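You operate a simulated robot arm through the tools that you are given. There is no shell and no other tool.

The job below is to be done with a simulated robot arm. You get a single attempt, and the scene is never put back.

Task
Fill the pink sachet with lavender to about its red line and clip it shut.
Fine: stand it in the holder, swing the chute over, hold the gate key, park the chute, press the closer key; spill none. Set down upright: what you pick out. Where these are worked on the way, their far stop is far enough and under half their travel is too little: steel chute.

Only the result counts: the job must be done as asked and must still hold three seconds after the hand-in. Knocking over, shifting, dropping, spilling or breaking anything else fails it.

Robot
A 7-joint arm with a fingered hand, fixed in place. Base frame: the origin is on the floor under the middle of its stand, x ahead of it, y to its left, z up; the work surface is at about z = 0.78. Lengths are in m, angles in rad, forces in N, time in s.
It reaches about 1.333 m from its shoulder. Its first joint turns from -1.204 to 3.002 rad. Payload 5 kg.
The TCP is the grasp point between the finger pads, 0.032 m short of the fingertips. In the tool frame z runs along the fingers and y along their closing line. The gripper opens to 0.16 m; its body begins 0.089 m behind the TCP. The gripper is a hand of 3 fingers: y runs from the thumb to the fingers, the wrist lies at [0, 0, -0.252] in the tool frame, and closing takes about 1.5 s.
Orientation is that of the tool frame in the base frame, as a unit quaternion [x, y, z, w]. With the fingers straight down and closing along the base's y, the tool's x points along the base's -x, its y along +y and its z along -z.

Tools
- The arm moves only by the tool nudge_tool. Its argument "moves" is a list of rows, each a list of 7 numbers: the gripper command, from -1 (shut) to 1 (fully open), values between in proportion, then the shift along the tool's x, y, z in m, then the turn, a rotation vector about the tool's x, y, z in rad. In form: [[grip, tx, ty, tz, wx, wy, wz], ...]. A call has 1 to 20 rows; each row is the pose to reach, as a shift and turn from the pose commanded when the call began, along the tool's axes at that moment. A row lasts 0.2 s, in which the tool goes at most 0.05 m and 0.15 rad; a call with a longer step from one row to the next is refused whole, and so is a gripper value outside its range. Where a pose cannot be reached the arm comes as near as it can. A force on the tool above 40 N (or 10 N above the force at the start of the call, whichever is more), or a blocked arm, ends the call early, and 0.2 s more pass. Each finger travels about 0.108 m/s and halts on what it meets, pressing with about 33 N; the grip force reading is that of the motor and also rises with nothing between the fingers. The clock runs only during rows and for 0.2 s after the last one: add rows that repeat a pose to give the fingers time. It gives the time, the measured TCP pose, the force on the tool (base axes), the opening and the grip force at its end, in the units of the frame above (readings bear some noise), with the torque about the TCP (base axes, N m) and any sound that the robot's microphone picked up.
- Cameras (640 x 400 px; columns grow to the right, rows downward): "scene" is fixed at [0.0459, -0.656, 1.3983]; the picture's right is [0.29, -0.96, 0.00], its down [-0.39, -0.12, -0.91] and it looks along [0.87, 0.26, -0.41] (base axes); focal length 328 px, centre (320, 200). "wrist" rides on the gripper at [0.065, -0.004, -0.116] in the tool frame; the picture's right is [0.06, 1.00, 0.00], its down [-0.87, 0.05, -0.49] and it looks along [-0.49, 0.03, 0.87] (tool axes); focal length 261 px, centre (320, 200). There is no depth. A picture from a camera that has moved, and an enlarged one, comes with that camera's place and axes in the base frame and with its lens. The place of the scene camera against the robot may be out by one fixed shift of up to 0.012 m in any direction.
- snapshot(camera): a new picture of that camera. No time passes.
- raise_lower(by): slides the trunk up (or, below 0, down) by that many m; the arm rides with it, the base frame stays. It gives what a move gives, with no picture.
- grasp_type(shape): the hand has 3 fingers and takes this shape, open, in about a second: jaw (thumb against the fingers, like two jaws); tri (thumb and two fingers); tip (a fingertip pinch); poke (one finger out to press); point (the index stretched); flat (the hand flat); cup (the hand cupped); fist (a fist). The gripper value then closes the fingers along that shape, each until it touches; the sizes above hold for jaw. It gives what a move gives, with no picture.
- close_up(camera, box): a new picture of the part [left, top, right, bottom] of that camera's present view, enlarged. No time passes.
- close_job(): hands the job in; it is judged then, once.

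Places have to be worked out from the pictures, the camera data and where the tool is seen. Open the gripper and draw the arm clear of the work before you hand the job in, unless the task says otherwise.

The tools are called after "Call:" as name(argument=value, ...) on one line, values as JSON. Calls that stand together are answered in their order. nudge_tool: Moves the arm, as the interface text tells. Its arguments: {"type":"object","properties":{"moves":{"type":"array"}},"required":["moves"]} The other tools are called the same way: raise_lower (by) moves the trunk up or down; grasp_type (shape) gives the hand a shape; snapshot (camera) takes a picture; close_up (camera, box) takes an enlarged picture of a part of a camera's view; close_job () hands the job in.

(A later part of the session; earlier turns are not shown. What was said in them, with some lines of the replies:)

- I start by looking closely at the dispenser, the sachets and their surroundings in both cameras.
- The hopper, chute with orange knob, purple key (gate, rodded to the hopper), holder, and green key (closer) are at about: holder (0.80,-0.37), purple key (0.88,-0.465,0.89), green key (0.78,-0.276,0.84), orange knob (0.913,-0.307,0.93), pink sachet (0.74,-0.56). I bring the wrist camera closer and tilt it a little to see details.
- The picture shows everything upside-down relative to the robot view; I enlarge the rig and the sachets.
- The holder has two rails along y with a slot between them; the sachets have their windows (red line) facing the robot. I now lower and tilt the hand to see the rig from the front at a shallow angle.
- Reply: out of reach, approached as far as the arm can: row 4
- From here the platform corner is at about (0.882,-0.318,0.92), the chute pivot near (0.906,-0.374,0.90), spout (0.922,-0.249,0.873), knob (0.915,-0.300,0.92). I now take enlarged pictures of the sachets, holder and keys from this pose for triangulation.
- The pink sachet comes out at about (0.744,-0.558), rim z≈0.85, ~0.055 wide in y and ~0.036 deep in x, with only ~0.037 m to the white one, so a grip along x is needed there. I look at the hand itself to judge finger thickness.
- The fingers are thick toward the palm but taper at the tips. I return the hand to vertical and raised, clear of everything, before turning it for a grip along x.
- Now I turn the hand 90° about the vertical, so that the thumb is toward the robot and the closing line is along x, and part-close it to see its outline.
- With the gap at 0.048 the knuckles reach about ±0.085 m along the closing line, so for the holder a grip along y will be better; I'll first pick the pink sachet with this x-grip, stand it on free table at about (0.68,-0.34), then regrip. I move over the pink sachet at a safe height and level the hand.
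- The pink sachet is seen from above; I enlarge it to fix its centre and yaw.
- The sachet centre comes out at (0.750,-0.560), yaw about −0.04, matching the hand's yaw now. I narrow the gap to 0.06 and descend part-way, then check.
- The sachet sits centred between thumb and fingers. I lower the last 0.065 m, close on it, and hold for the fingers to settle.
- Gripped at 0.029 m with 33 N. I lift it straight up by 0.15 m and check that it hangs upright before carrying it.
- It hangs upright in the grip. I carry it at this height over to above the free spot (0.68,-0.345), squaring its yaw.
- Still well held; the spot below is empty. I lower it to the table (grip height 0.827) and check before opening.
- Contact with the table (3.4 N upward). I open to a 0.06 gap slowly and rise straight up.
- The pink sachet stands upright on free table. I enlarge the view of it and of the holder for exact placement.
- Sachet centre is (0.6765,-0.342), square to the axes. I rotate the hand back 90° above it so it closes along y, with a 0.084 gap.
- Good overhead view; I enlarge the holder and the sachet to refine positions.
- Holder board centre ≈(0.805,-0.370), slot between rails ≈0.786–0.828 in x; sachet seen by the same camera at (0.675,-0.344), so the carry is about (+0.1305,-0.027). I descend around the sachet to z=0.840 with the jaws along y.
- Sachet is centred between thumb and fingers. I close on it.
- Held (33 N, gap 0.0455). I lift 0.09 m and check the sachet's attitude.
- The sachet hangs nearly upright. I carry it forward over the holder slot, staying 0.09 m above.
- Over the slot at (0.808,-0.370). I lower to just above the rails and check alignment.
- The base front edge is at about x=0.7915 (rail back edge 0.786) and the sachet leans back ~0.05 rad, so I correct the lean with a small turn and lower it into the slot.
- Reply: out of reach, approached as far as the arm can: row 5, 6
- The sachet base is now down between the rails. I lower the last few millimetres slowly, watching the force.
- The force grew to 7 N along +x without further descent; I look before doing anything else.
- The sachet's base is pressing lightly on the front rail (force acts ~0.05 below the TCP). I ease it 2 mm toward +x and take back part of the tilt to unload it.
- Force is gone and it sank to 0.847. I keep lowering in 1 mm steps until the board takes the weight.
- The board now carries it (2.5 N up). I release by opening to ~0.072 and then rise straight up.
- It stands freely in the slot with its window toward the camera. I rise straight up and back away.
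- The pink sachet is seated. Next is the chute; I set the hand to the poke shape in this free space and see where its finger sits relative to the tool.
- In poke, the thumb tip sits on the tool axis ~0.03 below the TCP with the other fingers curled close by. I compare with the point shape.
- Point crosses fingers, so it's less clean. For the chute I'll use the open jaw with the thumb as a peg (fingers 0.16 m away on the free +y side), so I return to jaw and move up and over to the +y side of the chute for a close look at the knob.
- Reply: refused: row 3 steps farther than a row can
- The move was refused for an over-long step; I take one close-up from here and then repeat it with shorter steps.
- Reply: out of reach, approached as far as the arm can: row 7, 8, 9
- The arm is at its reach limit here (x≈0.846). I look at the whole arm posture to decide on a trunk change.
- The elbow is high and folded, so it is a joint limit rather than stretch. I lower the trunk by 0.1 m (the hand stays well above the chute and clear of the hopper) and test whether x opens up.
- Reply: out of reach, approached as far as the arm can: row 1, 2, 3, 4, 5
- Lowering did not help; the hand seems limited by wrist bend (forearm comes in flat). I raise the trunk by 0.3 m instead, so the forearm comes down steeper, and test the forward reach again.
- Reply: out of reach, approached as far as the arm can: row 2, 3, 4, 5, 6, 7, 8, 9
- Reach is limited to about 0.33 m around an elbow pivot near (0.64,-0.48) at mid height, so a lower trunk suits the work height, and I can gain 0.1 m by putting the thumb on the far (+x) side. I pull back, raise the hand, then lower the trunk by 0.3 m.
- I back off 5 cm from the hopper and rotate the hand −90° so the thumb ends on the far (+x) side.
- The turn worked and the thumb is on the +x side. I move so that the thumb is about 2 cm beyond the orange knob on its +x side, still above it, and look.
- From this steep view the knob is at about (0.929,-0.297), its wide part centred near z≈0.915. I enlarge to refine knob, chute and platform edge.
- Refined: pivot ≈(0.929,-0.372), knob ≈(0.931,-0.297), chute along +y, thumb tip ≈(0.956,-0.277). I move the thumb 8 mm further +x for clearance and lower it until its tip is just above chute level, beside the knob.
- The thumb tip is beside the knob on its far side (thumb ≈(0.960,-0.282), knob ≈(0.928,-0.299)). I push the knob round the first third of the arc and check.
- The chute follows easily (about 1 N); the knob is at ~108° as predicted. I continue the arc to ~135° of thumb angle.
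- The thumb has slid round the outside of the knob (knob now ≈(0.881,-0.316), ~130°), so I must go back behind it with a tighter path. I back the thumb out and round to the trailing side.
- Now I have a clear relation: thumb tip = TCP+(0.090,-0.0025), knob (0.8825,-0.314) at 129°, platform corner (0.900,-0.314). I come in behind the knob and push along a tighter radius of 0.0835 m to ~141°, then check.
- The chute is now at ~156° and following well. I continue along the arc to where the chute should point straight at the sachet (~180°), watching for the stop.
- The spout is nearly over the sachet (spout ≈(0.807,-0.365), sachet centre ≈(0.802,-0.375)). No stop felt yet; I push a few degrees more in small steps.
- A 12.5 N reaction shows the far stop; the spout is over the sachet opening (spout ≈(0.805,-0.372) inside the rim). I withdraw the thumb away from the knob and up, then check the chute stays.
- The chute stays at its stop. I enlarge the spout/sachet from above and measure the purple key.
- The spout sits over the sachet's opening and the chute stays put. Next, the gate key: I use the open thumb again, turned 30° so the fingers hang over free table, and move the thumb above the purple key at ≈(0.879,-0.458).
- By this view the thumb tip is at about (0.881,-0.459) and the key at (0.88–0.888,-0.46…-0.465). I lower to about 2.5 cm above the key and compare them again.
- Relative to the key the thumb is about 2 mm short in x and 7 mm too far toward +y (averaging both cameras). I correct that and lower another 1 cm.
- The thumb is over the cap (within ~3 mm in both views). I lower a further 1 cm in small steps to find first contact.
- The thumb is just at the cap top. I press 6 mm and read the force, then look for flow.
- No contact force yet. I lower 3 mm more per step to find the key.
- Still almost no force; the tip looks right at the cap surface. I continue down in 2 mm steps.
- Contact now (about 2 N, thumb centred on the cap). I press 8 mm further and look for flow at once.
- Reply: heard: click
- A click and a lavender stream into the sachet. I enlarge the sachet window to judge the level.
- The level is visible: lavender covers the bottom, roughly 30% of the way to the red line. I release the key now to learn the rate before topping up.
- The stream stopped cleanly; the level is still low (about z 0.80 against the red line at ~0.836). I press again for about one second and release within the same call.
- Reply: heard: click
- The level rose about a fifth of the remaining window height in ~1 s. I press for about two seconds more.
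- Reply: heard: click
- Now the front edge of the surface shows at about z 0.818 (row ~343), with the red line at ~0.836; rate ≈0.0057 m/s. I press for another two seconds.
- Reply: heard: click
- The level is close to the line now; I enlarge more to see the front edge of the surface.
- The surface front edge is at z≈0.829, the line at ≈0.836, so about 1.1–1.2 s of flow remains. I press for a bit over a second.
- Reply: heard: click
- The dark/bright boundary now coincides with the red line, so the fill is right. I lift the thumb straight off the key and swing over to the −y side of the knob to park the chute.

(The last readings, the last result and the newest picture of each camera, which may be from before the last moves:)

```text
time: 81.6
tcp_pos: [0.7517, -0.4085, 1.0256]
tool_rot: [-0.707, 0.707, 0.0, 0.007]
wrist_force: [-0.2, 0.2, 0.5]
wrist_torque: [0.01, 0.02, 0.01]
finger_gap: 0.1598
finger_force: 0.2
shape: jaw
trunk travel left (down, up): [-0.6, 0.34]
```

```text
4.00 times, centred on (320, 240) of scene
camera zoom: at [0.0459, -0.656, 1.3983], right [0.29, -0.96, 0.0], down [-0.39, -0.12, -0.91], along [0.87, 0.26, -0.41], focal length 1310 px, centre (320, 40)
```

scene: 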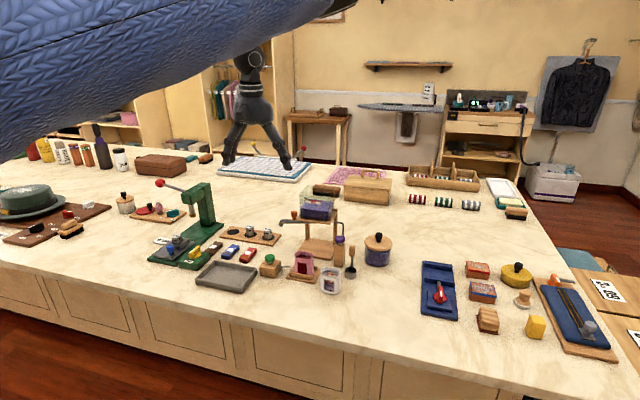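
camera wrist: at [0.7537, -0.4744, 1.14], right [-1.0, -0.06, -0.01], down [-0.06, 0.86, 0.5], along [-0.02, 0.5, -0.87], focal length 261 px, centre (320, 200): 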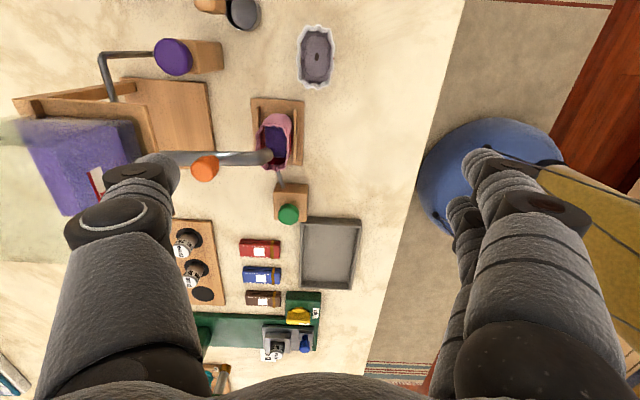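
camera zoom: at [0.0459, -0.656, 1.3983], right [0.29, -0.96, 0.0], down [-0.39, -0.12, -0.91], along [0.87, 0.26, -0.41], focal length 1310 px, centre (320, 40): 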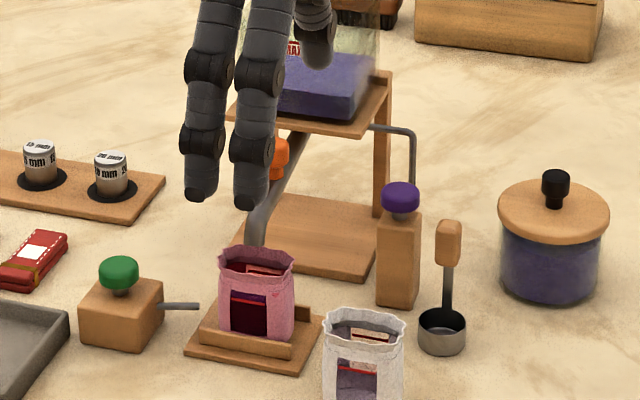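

The key has sprung back and the chute is still over the sachet; the knob is at (0.853,-0.377). I lower the thumb beside it on its −y side.

Call:
nudge_tool(moves=[[1, 0.002, -0.003, 0.02, 0, 0, 0], [1, 0.002, -0.003, 0.05, 0, 0, 0], [1, 0.002, -0.003, 0.08, 0, 0, 0], [1, 0.002, -0.003, 0.0936, 0, 0, 0], [1, 0.002, -0.003, 0.0936, 0, 0, 0]])

Call:
close_up(camera="wrist", box=[60, 40, 320, 220])

Call:
close_up(camera="scene", box=[260, 190, 380, 290])

```text
time: 82.8
tcp_pos: [0.7569, -0.4091, 0.9327]
tool_rot: [-0.707, 0.707, 0.0, 0.007]
wrist_force: [0.2, 0.2, 0.0]
wrist_torque: [0.0, -0.02, -0.02]
finger_gap: 0.1601
finger_force: 0.0
shape: jaw
trunk travel left (down, up): [-0.6, 0.34]
```

```text
2.22 times, centred on (190, 130) of wrist
camera zoom: at [0.759, -0.4748, 1.0466], right [-1.0, -0.06, -0.01], down [-0.06, 0.86, 0.5], along [-0.02, 0.5, -0.87], focal length 579 px, centre (609, 356)
```

zoom: 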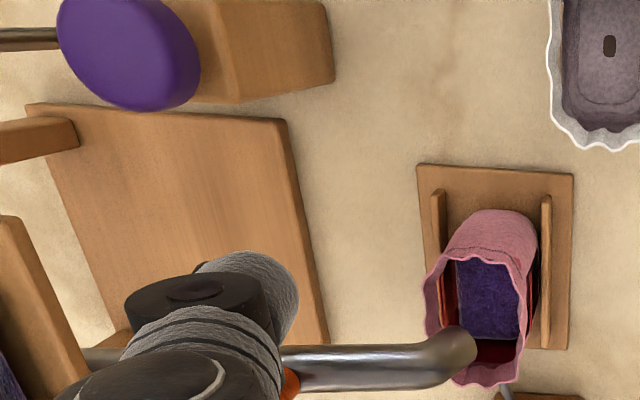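

```text
4.00 times, centred on (320, 240) of scene
camera zoom: at [0.0459, -0.656, 1.3983], right [0.29, -0.96, 0.0], down [-0.39, -0.12, -0.91], along [0.87, 0.26, -0.41], focal length 1310 px, centre (320, 40)
```

zoom: 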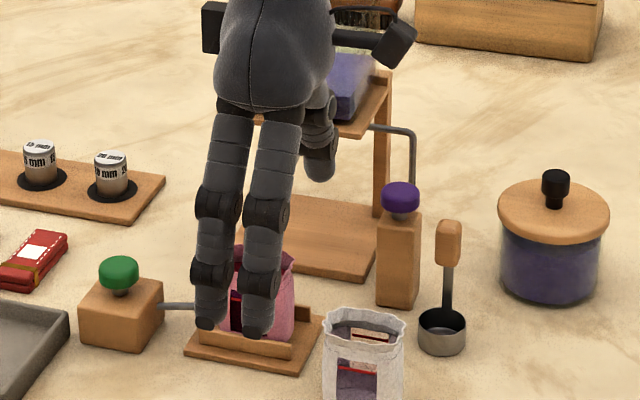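

The thumb is beside the knob on its −y side. I push the chute back along the arc (radius 0.0835) for the first half and check.

Call:
nudge_tool(moves=[[1, -0.0128, -0.003, 0, 0, 0, 0], [1, -0.0195, -0.001, 0, 0, 0, 0], [1, -0.0251, 0.0001, 0, 0, 0, 0], [1, -0.0325, 0.0011, 0, 0, 0, 0], [1, -0.0396, 0.0014, 0, 0, 0, 0], [1, -0.0468, 0.0011, 0, 0, 0, 0], [1, -0.0541, 0.0001, 0, 0, 0, 0], [1, -0.0612, -0.0015, 0, 0, 0, 0], [1, -0.0682, -0.0036, 0, 0, 0, 0], [1, -0.075, -0.0065, 0, 0, 0, 0], [1, -0.0814, -0.0098, 0, 0, 0, 0]])

Call:
close_up(camera="wrist", box=[60, 40, 320, 220])

Call:
close_up(camera="scene", box=[260, 190, 380, 290])

```text
time: 85.2
tcp_pos: [0.7682, -0.3257, 0.9317]
tool_rot: [0.708, -0.707, -0.001, -0.007]
wrist_force: [-1.6, -0.6, -0.8]
wrist_torque: [-0.01, 0.03, -0.02]
finger_gap: 0.16
finger_force: 0.0
shape: jaw
trunk travel left (down, up): [-0.6, 0.34]
```

```text
2.22 times, centred on (190, 130) of wrist
camera zoom: at [0.7688, -0.3917, 1.0458], right [-1.0, -0.06, -0.01], down [-0.06, 0.86, 0.5], along [-0.02, 0.5, -0.87], focal length 579 px, centre (609, 356)
```

zoom: 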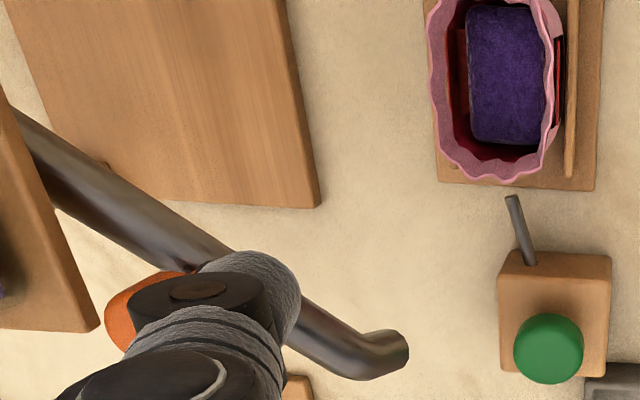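

```text
4.00 times, centred on (320, 240) of scene
camera zoom: at [0.0459, -0.656, 1.3983], right [0.29, -0.96, 0.0], down [-0.39, -0.12, -0.91], along [0.87, 0.26, -0.41], focal length 1310 px, centre (320, 40)
```

zoom: 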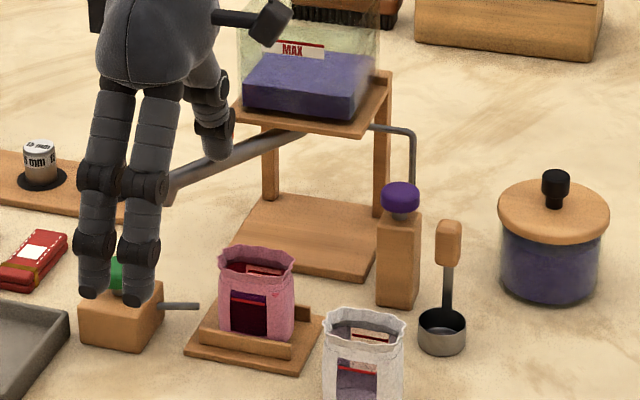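

The chute is at ~135° on its way back. I continue to near its parking stop.

Call:
nudge_tool(moves=[[1, -0.0062, -0.0039, 0, 0, 0, 0], [1, -0.0119, -0.0083, 0, 0, 0, 0], [1, -0.0173, -0.0132, 0, 0, 0, 0], [1, -0.0222, -0.0186, 0, 0, 0, 0], [1, -0.0267, -0.0243, 0, 0, 0, 0], [1, -0.0305, -0.0305, 0, 0, 0, 0], [1, -0.0333, -0.0357, 0, 0, 0, 0], [1, -0.0356, -0.041, 0, 0, 0, 0]])

Call:
close_up(camera="wrist", box=[60, 40, 320, 220])

Call:
close_up(camera="scene", box=[250, 180, 370, 280])

```text
time: 87.0
tcp_pos: [0.8094, -0.2897, 0.9337]
tool_rot: [0.707, -0.707, 0.0, -0.008]
wrist_force: [-0.1, -1.1, -0.3]
wrist_torque: [0.03, 0.01, 0.01]
finger_gap: 0.1599
finger_force: 0.0
shape: jaw
trunk travel left (down, up): [-0.6, 0.34]
```

```text
2.22 times, centred on (190, 130) of wrist
camera zoom: at [0.8111, -0.3557, 1.0468], right [-1.0, -0.06, -0.01], down [-0.06, 0.86, 0.5], along [-0.02, 0.5, -0.87], focal length 579 px, centre (609, 356)
```

zoom: 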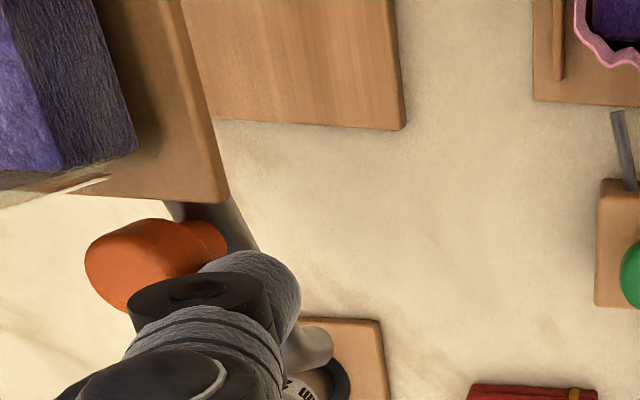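

```text
4.00 times, centred on (310, 230) of scene
camera zoom: at [0.0459, -0.656, 1.3983], right [0.29, -0.96, 0.0], down [-0.39, -0.12, -0.91], along [0.87, 0.26, -0.41], focal length 1310 px, centre (360, 80)
```

zoom: 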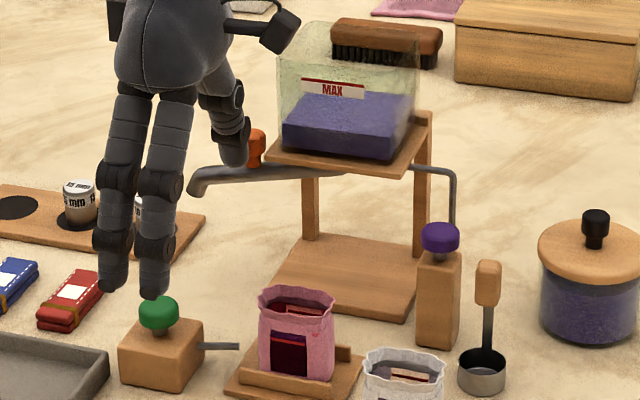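

The chute is at ~100°, parked was ~88°. I push on in small steps until its stop is felt.

Call:
nudge_tool(moves=[[1, -0.002, -0.0055, 0, 0, 0, 0], [1, -0.0029, -0.0083, 0, 0, 0, 0], [1, -0.0036, -0.0111, 0, 0, 0, 0], [1, -0.0041, -0.0133, 0, 0, 0, 0], [1, -0.0041, -0.0133, 0, 0, 0, 0]])

Call:
close_up(camera="wrist", box=[60, 40, 320, 220])

Call:
close_up(camera="scene", box=[250, 180, 370, 280])

```text
time: 88.2
tcp_pos: [0.8198, -0.285, 0.9318]
tool_rot: [-0.707, 0.707, -0.001, 0.007]
wrist_force: [-0.8, 0.6, 0.5]
wrist_torque: [0.0, 0.01, 0.0]
finger_gap: 0.1597
finger_force: 0.0
shape: jaw
trunk travel left (down, up): [-0.6, 0.34]
```

```text
2.22 times, centred on (190, 130) of wrist
camera zoom: at [0.8223, -0.3516, 1.0464], right [-1.0, -0.06, -0.01], down [-0.06, 0.86, 0.5], along [-0.02, 0.5, -0.87], focal length 579 px, centre (609, 356)
```

zoom: 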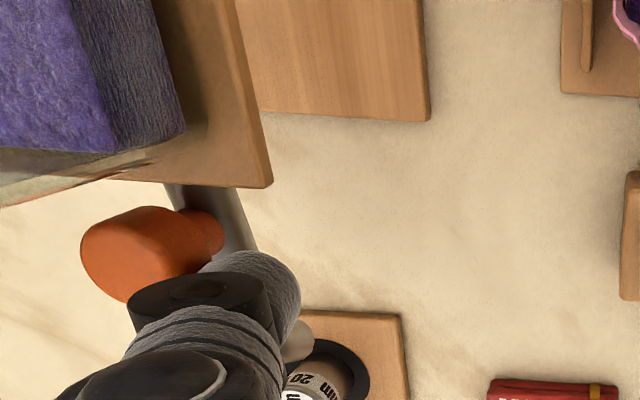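

```text
4.00 times, centred on (310, 230) of scene
camera zoom: at [0.0459, -0.656, 1.3983], right [0.29, -0.96, 0.0], down [-0.39, -0.12, -0.91], along [0.87, 0.26, -0.41], focal length 1310 px, centre (360, 80)
```

zoom: 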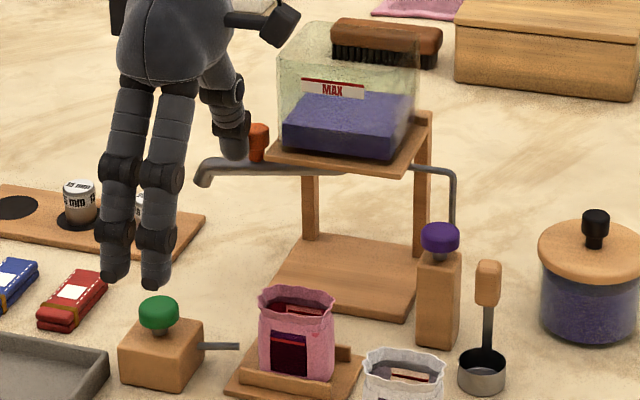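

Nearly parked (spout image position within a pixel or two of the start). I push slightly more until the stop gives a reaction.

Call:
nudge_tool(moves=[[1, -0.0007, -0.0035, 0, 0, 0, 0], [1, -0.0012, -0.0064, 0, 0, 0, 0], [1, -0.0012, -0.0064, 0, 0, 0, 0]])

Call:
close_up(camera="scene", box=[250, 180, 370, 280])

```text
time: 89.0
tcp_pos: [0.8255, -0.2841, 0.9327]
tool_rot: [0.707, -0.707, 0.001, -0.008]
wrist_force: [-5.0, 1.9, 1.5]
wrist_torque: [0.03, 0.0, 0.02]
finger_gap: 0.1596
finger_force: 0.0
shape: jaw
trunk travel left (down, up): [-0.6, 0.34]
```

```text
4.00 times, centred on (310, 230) of scene
camera zoom: at [0.0459, -0.656, 1.3983], right [0.29, -0.96, 0.0], down [-0.39, -0.12, -0.91], along [0.87, 0.26, -0.41], focal length 1310 px, centre (360, 80)
```

zoom: 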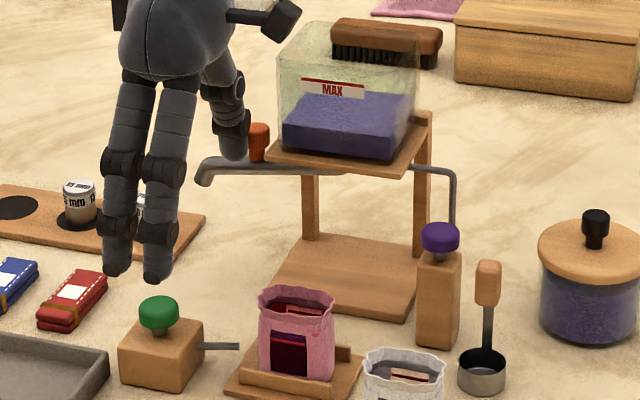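

A 5 N reaction shows the chute is against its parking stop. I withdraw the thumb and move over toward the green closer key at ≈(0.790,-0.274).

Call:
nudge_tool(moves=[[1, -0.004, 0.015, 0, 0, 0, 0], [1, -0.006, 0.035, -0.01, 0, 0, 0], [1, -0.008, 0.06, -0.04, 0, 0, 0], [1, -0.01, 0.09, -0.06, 0, 0, 0], [1, -0.0126, 0.115, -0.07, 0, 0, 0], [1, -0.0126, 0.1255, -0.07, 0, 0, 0], [1, -0.0126, 0.1255, -0.07, 0, 0, 0]])

Call:
close_up(camera="wrist", box=[80, 40, 340, 220])

Call:
close_up(camera="scene", box=[230, 180, 370, 290])

```text
time: 90.6
tcp_pos: [0.7009, -0.2735, 1.0032]
tool_rot: [-0.707, 0.707, 0.0, 0.008]
wrist_force: [-0.3, -0.1, 0.3]
wrist_torque: [0.02, 0.01, 0.02]
finger_gap: 0.1599
finger_force: 0.0
shape: jaw
trunk travel left (down, up): [-0.6, 0.34]
```

```text
2.22 times, centred on (210, 130) of wrist
camera zoom: at [0.703, -0.3399, 1.1185], right [-1.0, -0.06, -0.01], down [-0.06, 0.86, 0.5], along [-0.02, 0.5, -0.87], focal length 579 px, centre (564, 356)
```

zoom: 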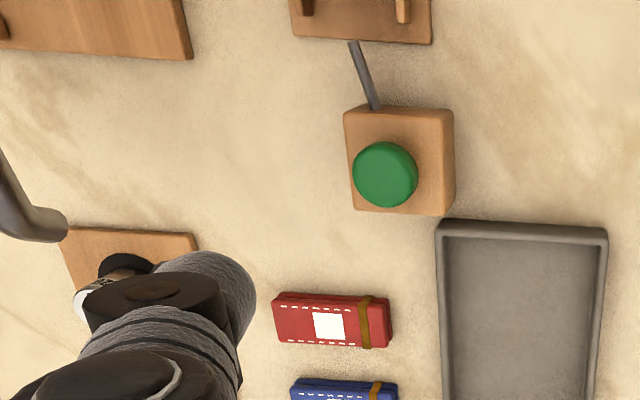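

```text
3.64 times, centred on (300, 235) of scene
camera zoom: at [0.0459, -0.656, 1.3983], right [0.29, -0.96, 0.0], down [-0.39, -0.12, -0.91], along [0.87, 0.26, -0.41], focal length 1191 px, centre (393, 73)
```

zoom: 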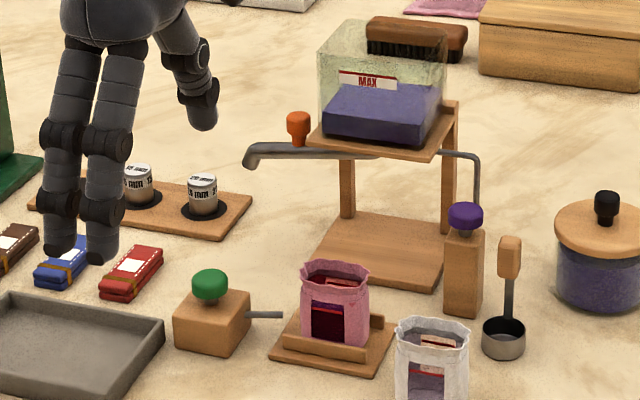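

The chute is parked exactly as at the start. The green key is at ≈(0.787,-0.273); I shift the thumb over it and descend to about 2 cm above.

Call:
nudge_tool(moves=[[1, -0.0017, 0.0053, 0.02, 0, 0, 0], [1, -0.0017, 0.0053, 0.05, 0, 0, 0], [1, -0.0017, 0.0053, 0.08, 0, 0, 0], [1, -0.0017, 0.0053, 0.105, 0, 0, 0], [1, -0.0017, 0.0053, 0.113, 0, 0, 0], [1, -0.0017, 0.0053, 0.113, 0, 0, 0]])

Call:
close_up(camera="wrist", box=[80, 40, 340, 220])

Call:
close_up(camera="scene", box=[230, 210, 350, 290])

```text
time: 92.0
tcp_pos: [0.6987, -0.2719, 0.8873]
tool_rot: [0.708, -0.707, 0.0, -0.008]
wrist_force: [0.2, -0.6, 0.4]
wrist_torque: [-0.01, 0.0, 0.01]
finger_gap: 0.1597
finger_force: 0.1
shape: jaw
trunk travel left (down, up): [-0.6, 0.34]
```

```text
2.22 times, centred on (210, 130) of wrist
camera zoom: at [0.7009, -0.3373, 1.0025], right [-1.0, -0.06, -0.01], down [-0.06, 0.86, 0.5], along [-0.02, 0.5, -0.87], focal length 579 px, centre (564, 356)
```

zoom: 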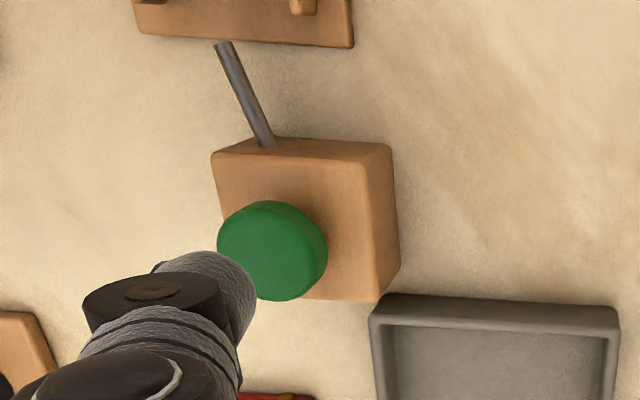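

```text
5.00 times, centred on (290, 250) of scene
camera zoom: at [0.0459, -0.656, 1.3983], right [0.29, -0.96, 0.0], down [-0.39, -0.12, -0.91], along [0.87, 0.26, -0.41], focal length 1638 px, centre (470, -50)
```

zoom: 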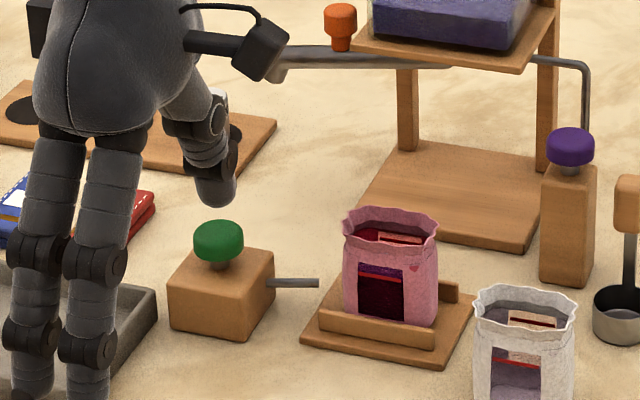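

Thumb and cap are aligned within a few millimetres. I shift 2 mm toward −x, lower close to the cap and then check force.

Call:
nudge_tool(moves=[[1, 0, 0.0025, 0.008, 0, 0, 0], [1, 0, 0.0025, 0.014, 0, 0, 0], [1, 0, 0.0025, 0.018, 0, 0, 0]])

Call:
close_up(camera="scene", box=[240, 220, 340, 290])

Call:
close_up(camera="wrist", box=[80, 40, 340, 220])

```text
time: 92.8
tcp_pos: [0.6954, -0.2709, 0.8692]
tool_rot: [-0.707, 0.707, 0.0, 0.007]
wrist_force: [0.2, 0.2, 0.3]
wrist_torque: [-0.02, -0.05, 0.02]
finger_gap: 0.16
finger_force: 0.1
shape: jaw
trunk travel left (down, up): [-0.6, 0.34]
```

```text
5.71 times, centred on (290, 255) of scene
camera zoom: at [0.0459, -0.656, 1.3983], right [0.29, -0.96, 0.0], down [-0.39, -0.12, -0.91], along [0.87, 0.26, -0.41], focal length 1872 px, centre (491, -114)
```

zoom: 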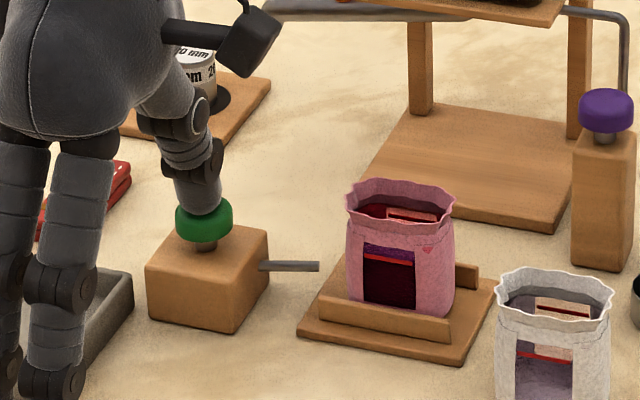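

```text
2.22 times, centred on (210, 130) of wrist
camera zoom: at [0.6967, -0.3365, 0.9841], right [-1.0, -0.06, -0.01], down [-0.06, 0.86, 0.5], along [-0.02, 0.5, -0.87], focal length 579 px, centre (564, 356)
```

zoom: 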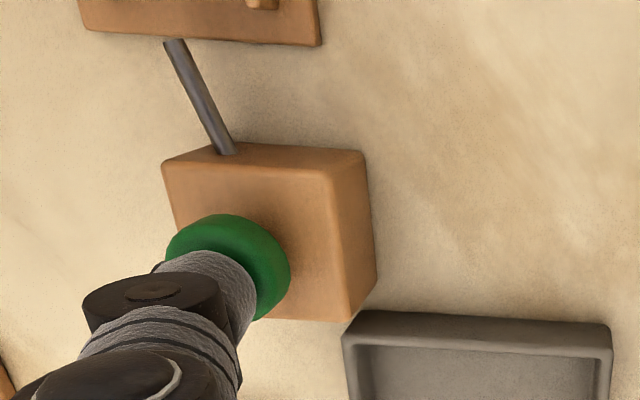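

The tip is on the cap. I press the green key about 14 mm down from here and hold briefly.

Call:
nudge_tool(moves=[[1, 0, 0, 0.004, 0, 0, 0], [1, 0, 0, 0.008, 0, 0, 0], [1, 0, 0, 0.011, 0, 0, 0], [1, 0, 0, 0.014, 0, 0, 0], [1, 0, 0, 0.014, 0, 0, 0]])

Call:
close_up(camera="scene", box=[240, 220, 340, 290])

```text
time: 94.0
tcp_pos: [0.6946, -0.2698, 0.8577]
tool_rot: [0.707, -0.707, -0.001, -0.008]
wrist_force: [-3.8, -2.2, 11.4]
wrist_torque: [-0.07, -1.02, -0.18]
finger_gap: 0.16
finger_force: 0.1
shape: jaw
trunk travel left (down, up): [-0.6, 0.34]
heard: click
```

```text
5.71 times, centred on (290, 255) of scene
camera zoom: at [0.0459, -0.656, 1.3983], right [0.29, -0.96, 0.0], down [-0.39, -0.12, -0.91], along [0.87, 0.26, -0.41], focal length 1872 px, centre (491, -114)
```

zoom: 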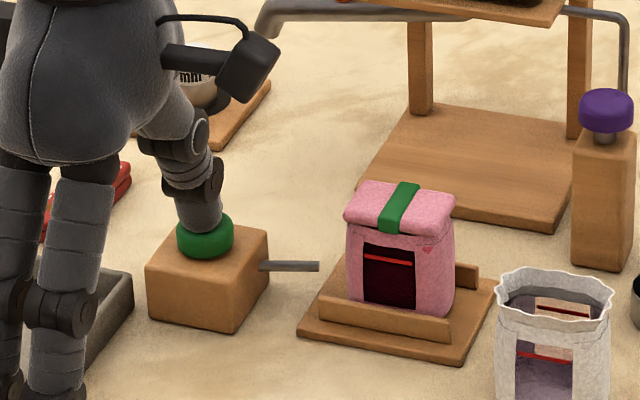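

The click came and the sachet is folded shut with a green clip, filled to the red line. I lift off the key, raise the arm and draw back clear.

Call:
nudge_tool(moves=[[1, 0, 0, -0.005, 0, 0, 0], [1, 0, 0, -0.025, 0, 0, 0], [1, 0, 0, -0.06, 0, 0, 0], [1, 0, 0, -0.1, 0, 0, 0], [1, 0, 0, -0.145, 0, 0, 0], [1, 0, 0.03, -0.185, 0, 0, 0], [1, 0, 0.06, -0.22, 0, 0, 0], [1, 0, 0.06, -0.25, 0, 0, 0]])

Call:
snapshot(camera="scene")

Call:
close_up(camera="scene", box=[240, 180, 400, 300])

Call:
snapshot(camera="wrist")

```text
time: 95.8
tcp_pos: [0.6327, -0.2729, 1.1053]
tool_rot: [0.708, -0.706, -0.001, -0.006]
wrist_force: [0.3, 0.1, 0.5]
wrist_torque: [0.01, -0.01, 0.0]
finger_gap: 0.16
finger_force: 0.0
shape: jaw
trunk travel left (down, up): [-0.6, 0.34]
```

```text
taken
```

scene: 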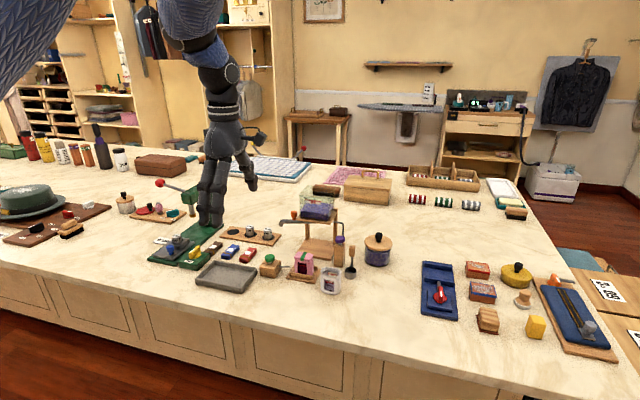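

```text
3.33 times, centred on (320, 240) of scene
camera zoom: at [0.0459, -0.656, 1.3983], right [0.29, -0.96, 0.0], down [-0.39, -0.12, -0.91], along [0.87, 0.26, -0.41], focal length 1092 px, centre (320, 67)
```

zoom: 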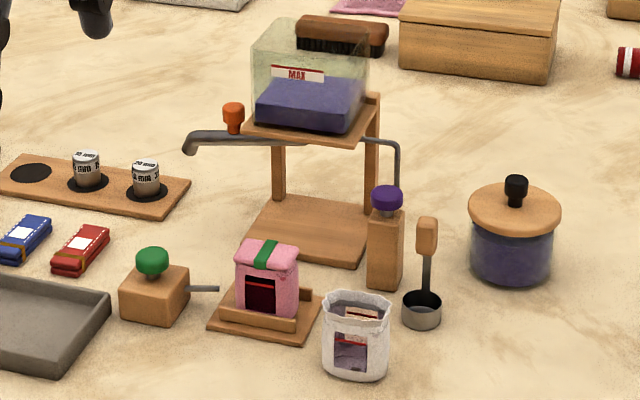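

```text
taken
camera wrist: at [0.6351, -0.3385, 1.219], right [-1.0, -0.06, -0.01], down [-0.06, 0.86, 0.5], along [-0.02, 0.5, -0.87], focal length 261 px, centre (320, 200)
```

wrist: 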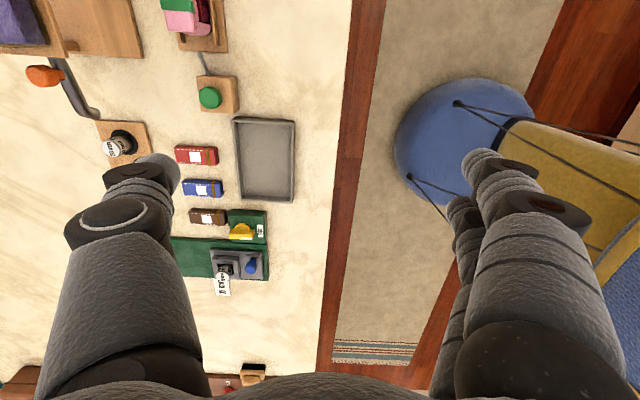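

The pink sachet stands upright in the holder, filled to the line and clipped. The chute is parked, both keys are up, and everything else is where it was. The hand is open and clear, so I hand the job in.

Call:
close_job()

```text
The job is handed in.
```

I filled the pink sachet with lavender to its red line and clipped it shut. It's now standing upright in the holder. The job is handed in; I haven't seen the judging result.

- **Fill:** The lavender surface lined up with the red line in the sachet's window. I saw no lavender outside the sachet.
- **Chute:** I swung it to its far stop over the sachet, then parked it back against its stop, in the same position as at the start.
- **Keys:** Both the gate key and the closer key sprang back up after use.
- **Surroundings:** In the last pictures nothing else looked moved, including the white sachet, the scoop and the jar. The hand was open and the arm drawn clear.

I left the sachet in the holder because the task didn't ask for it to be taken out afterwards.
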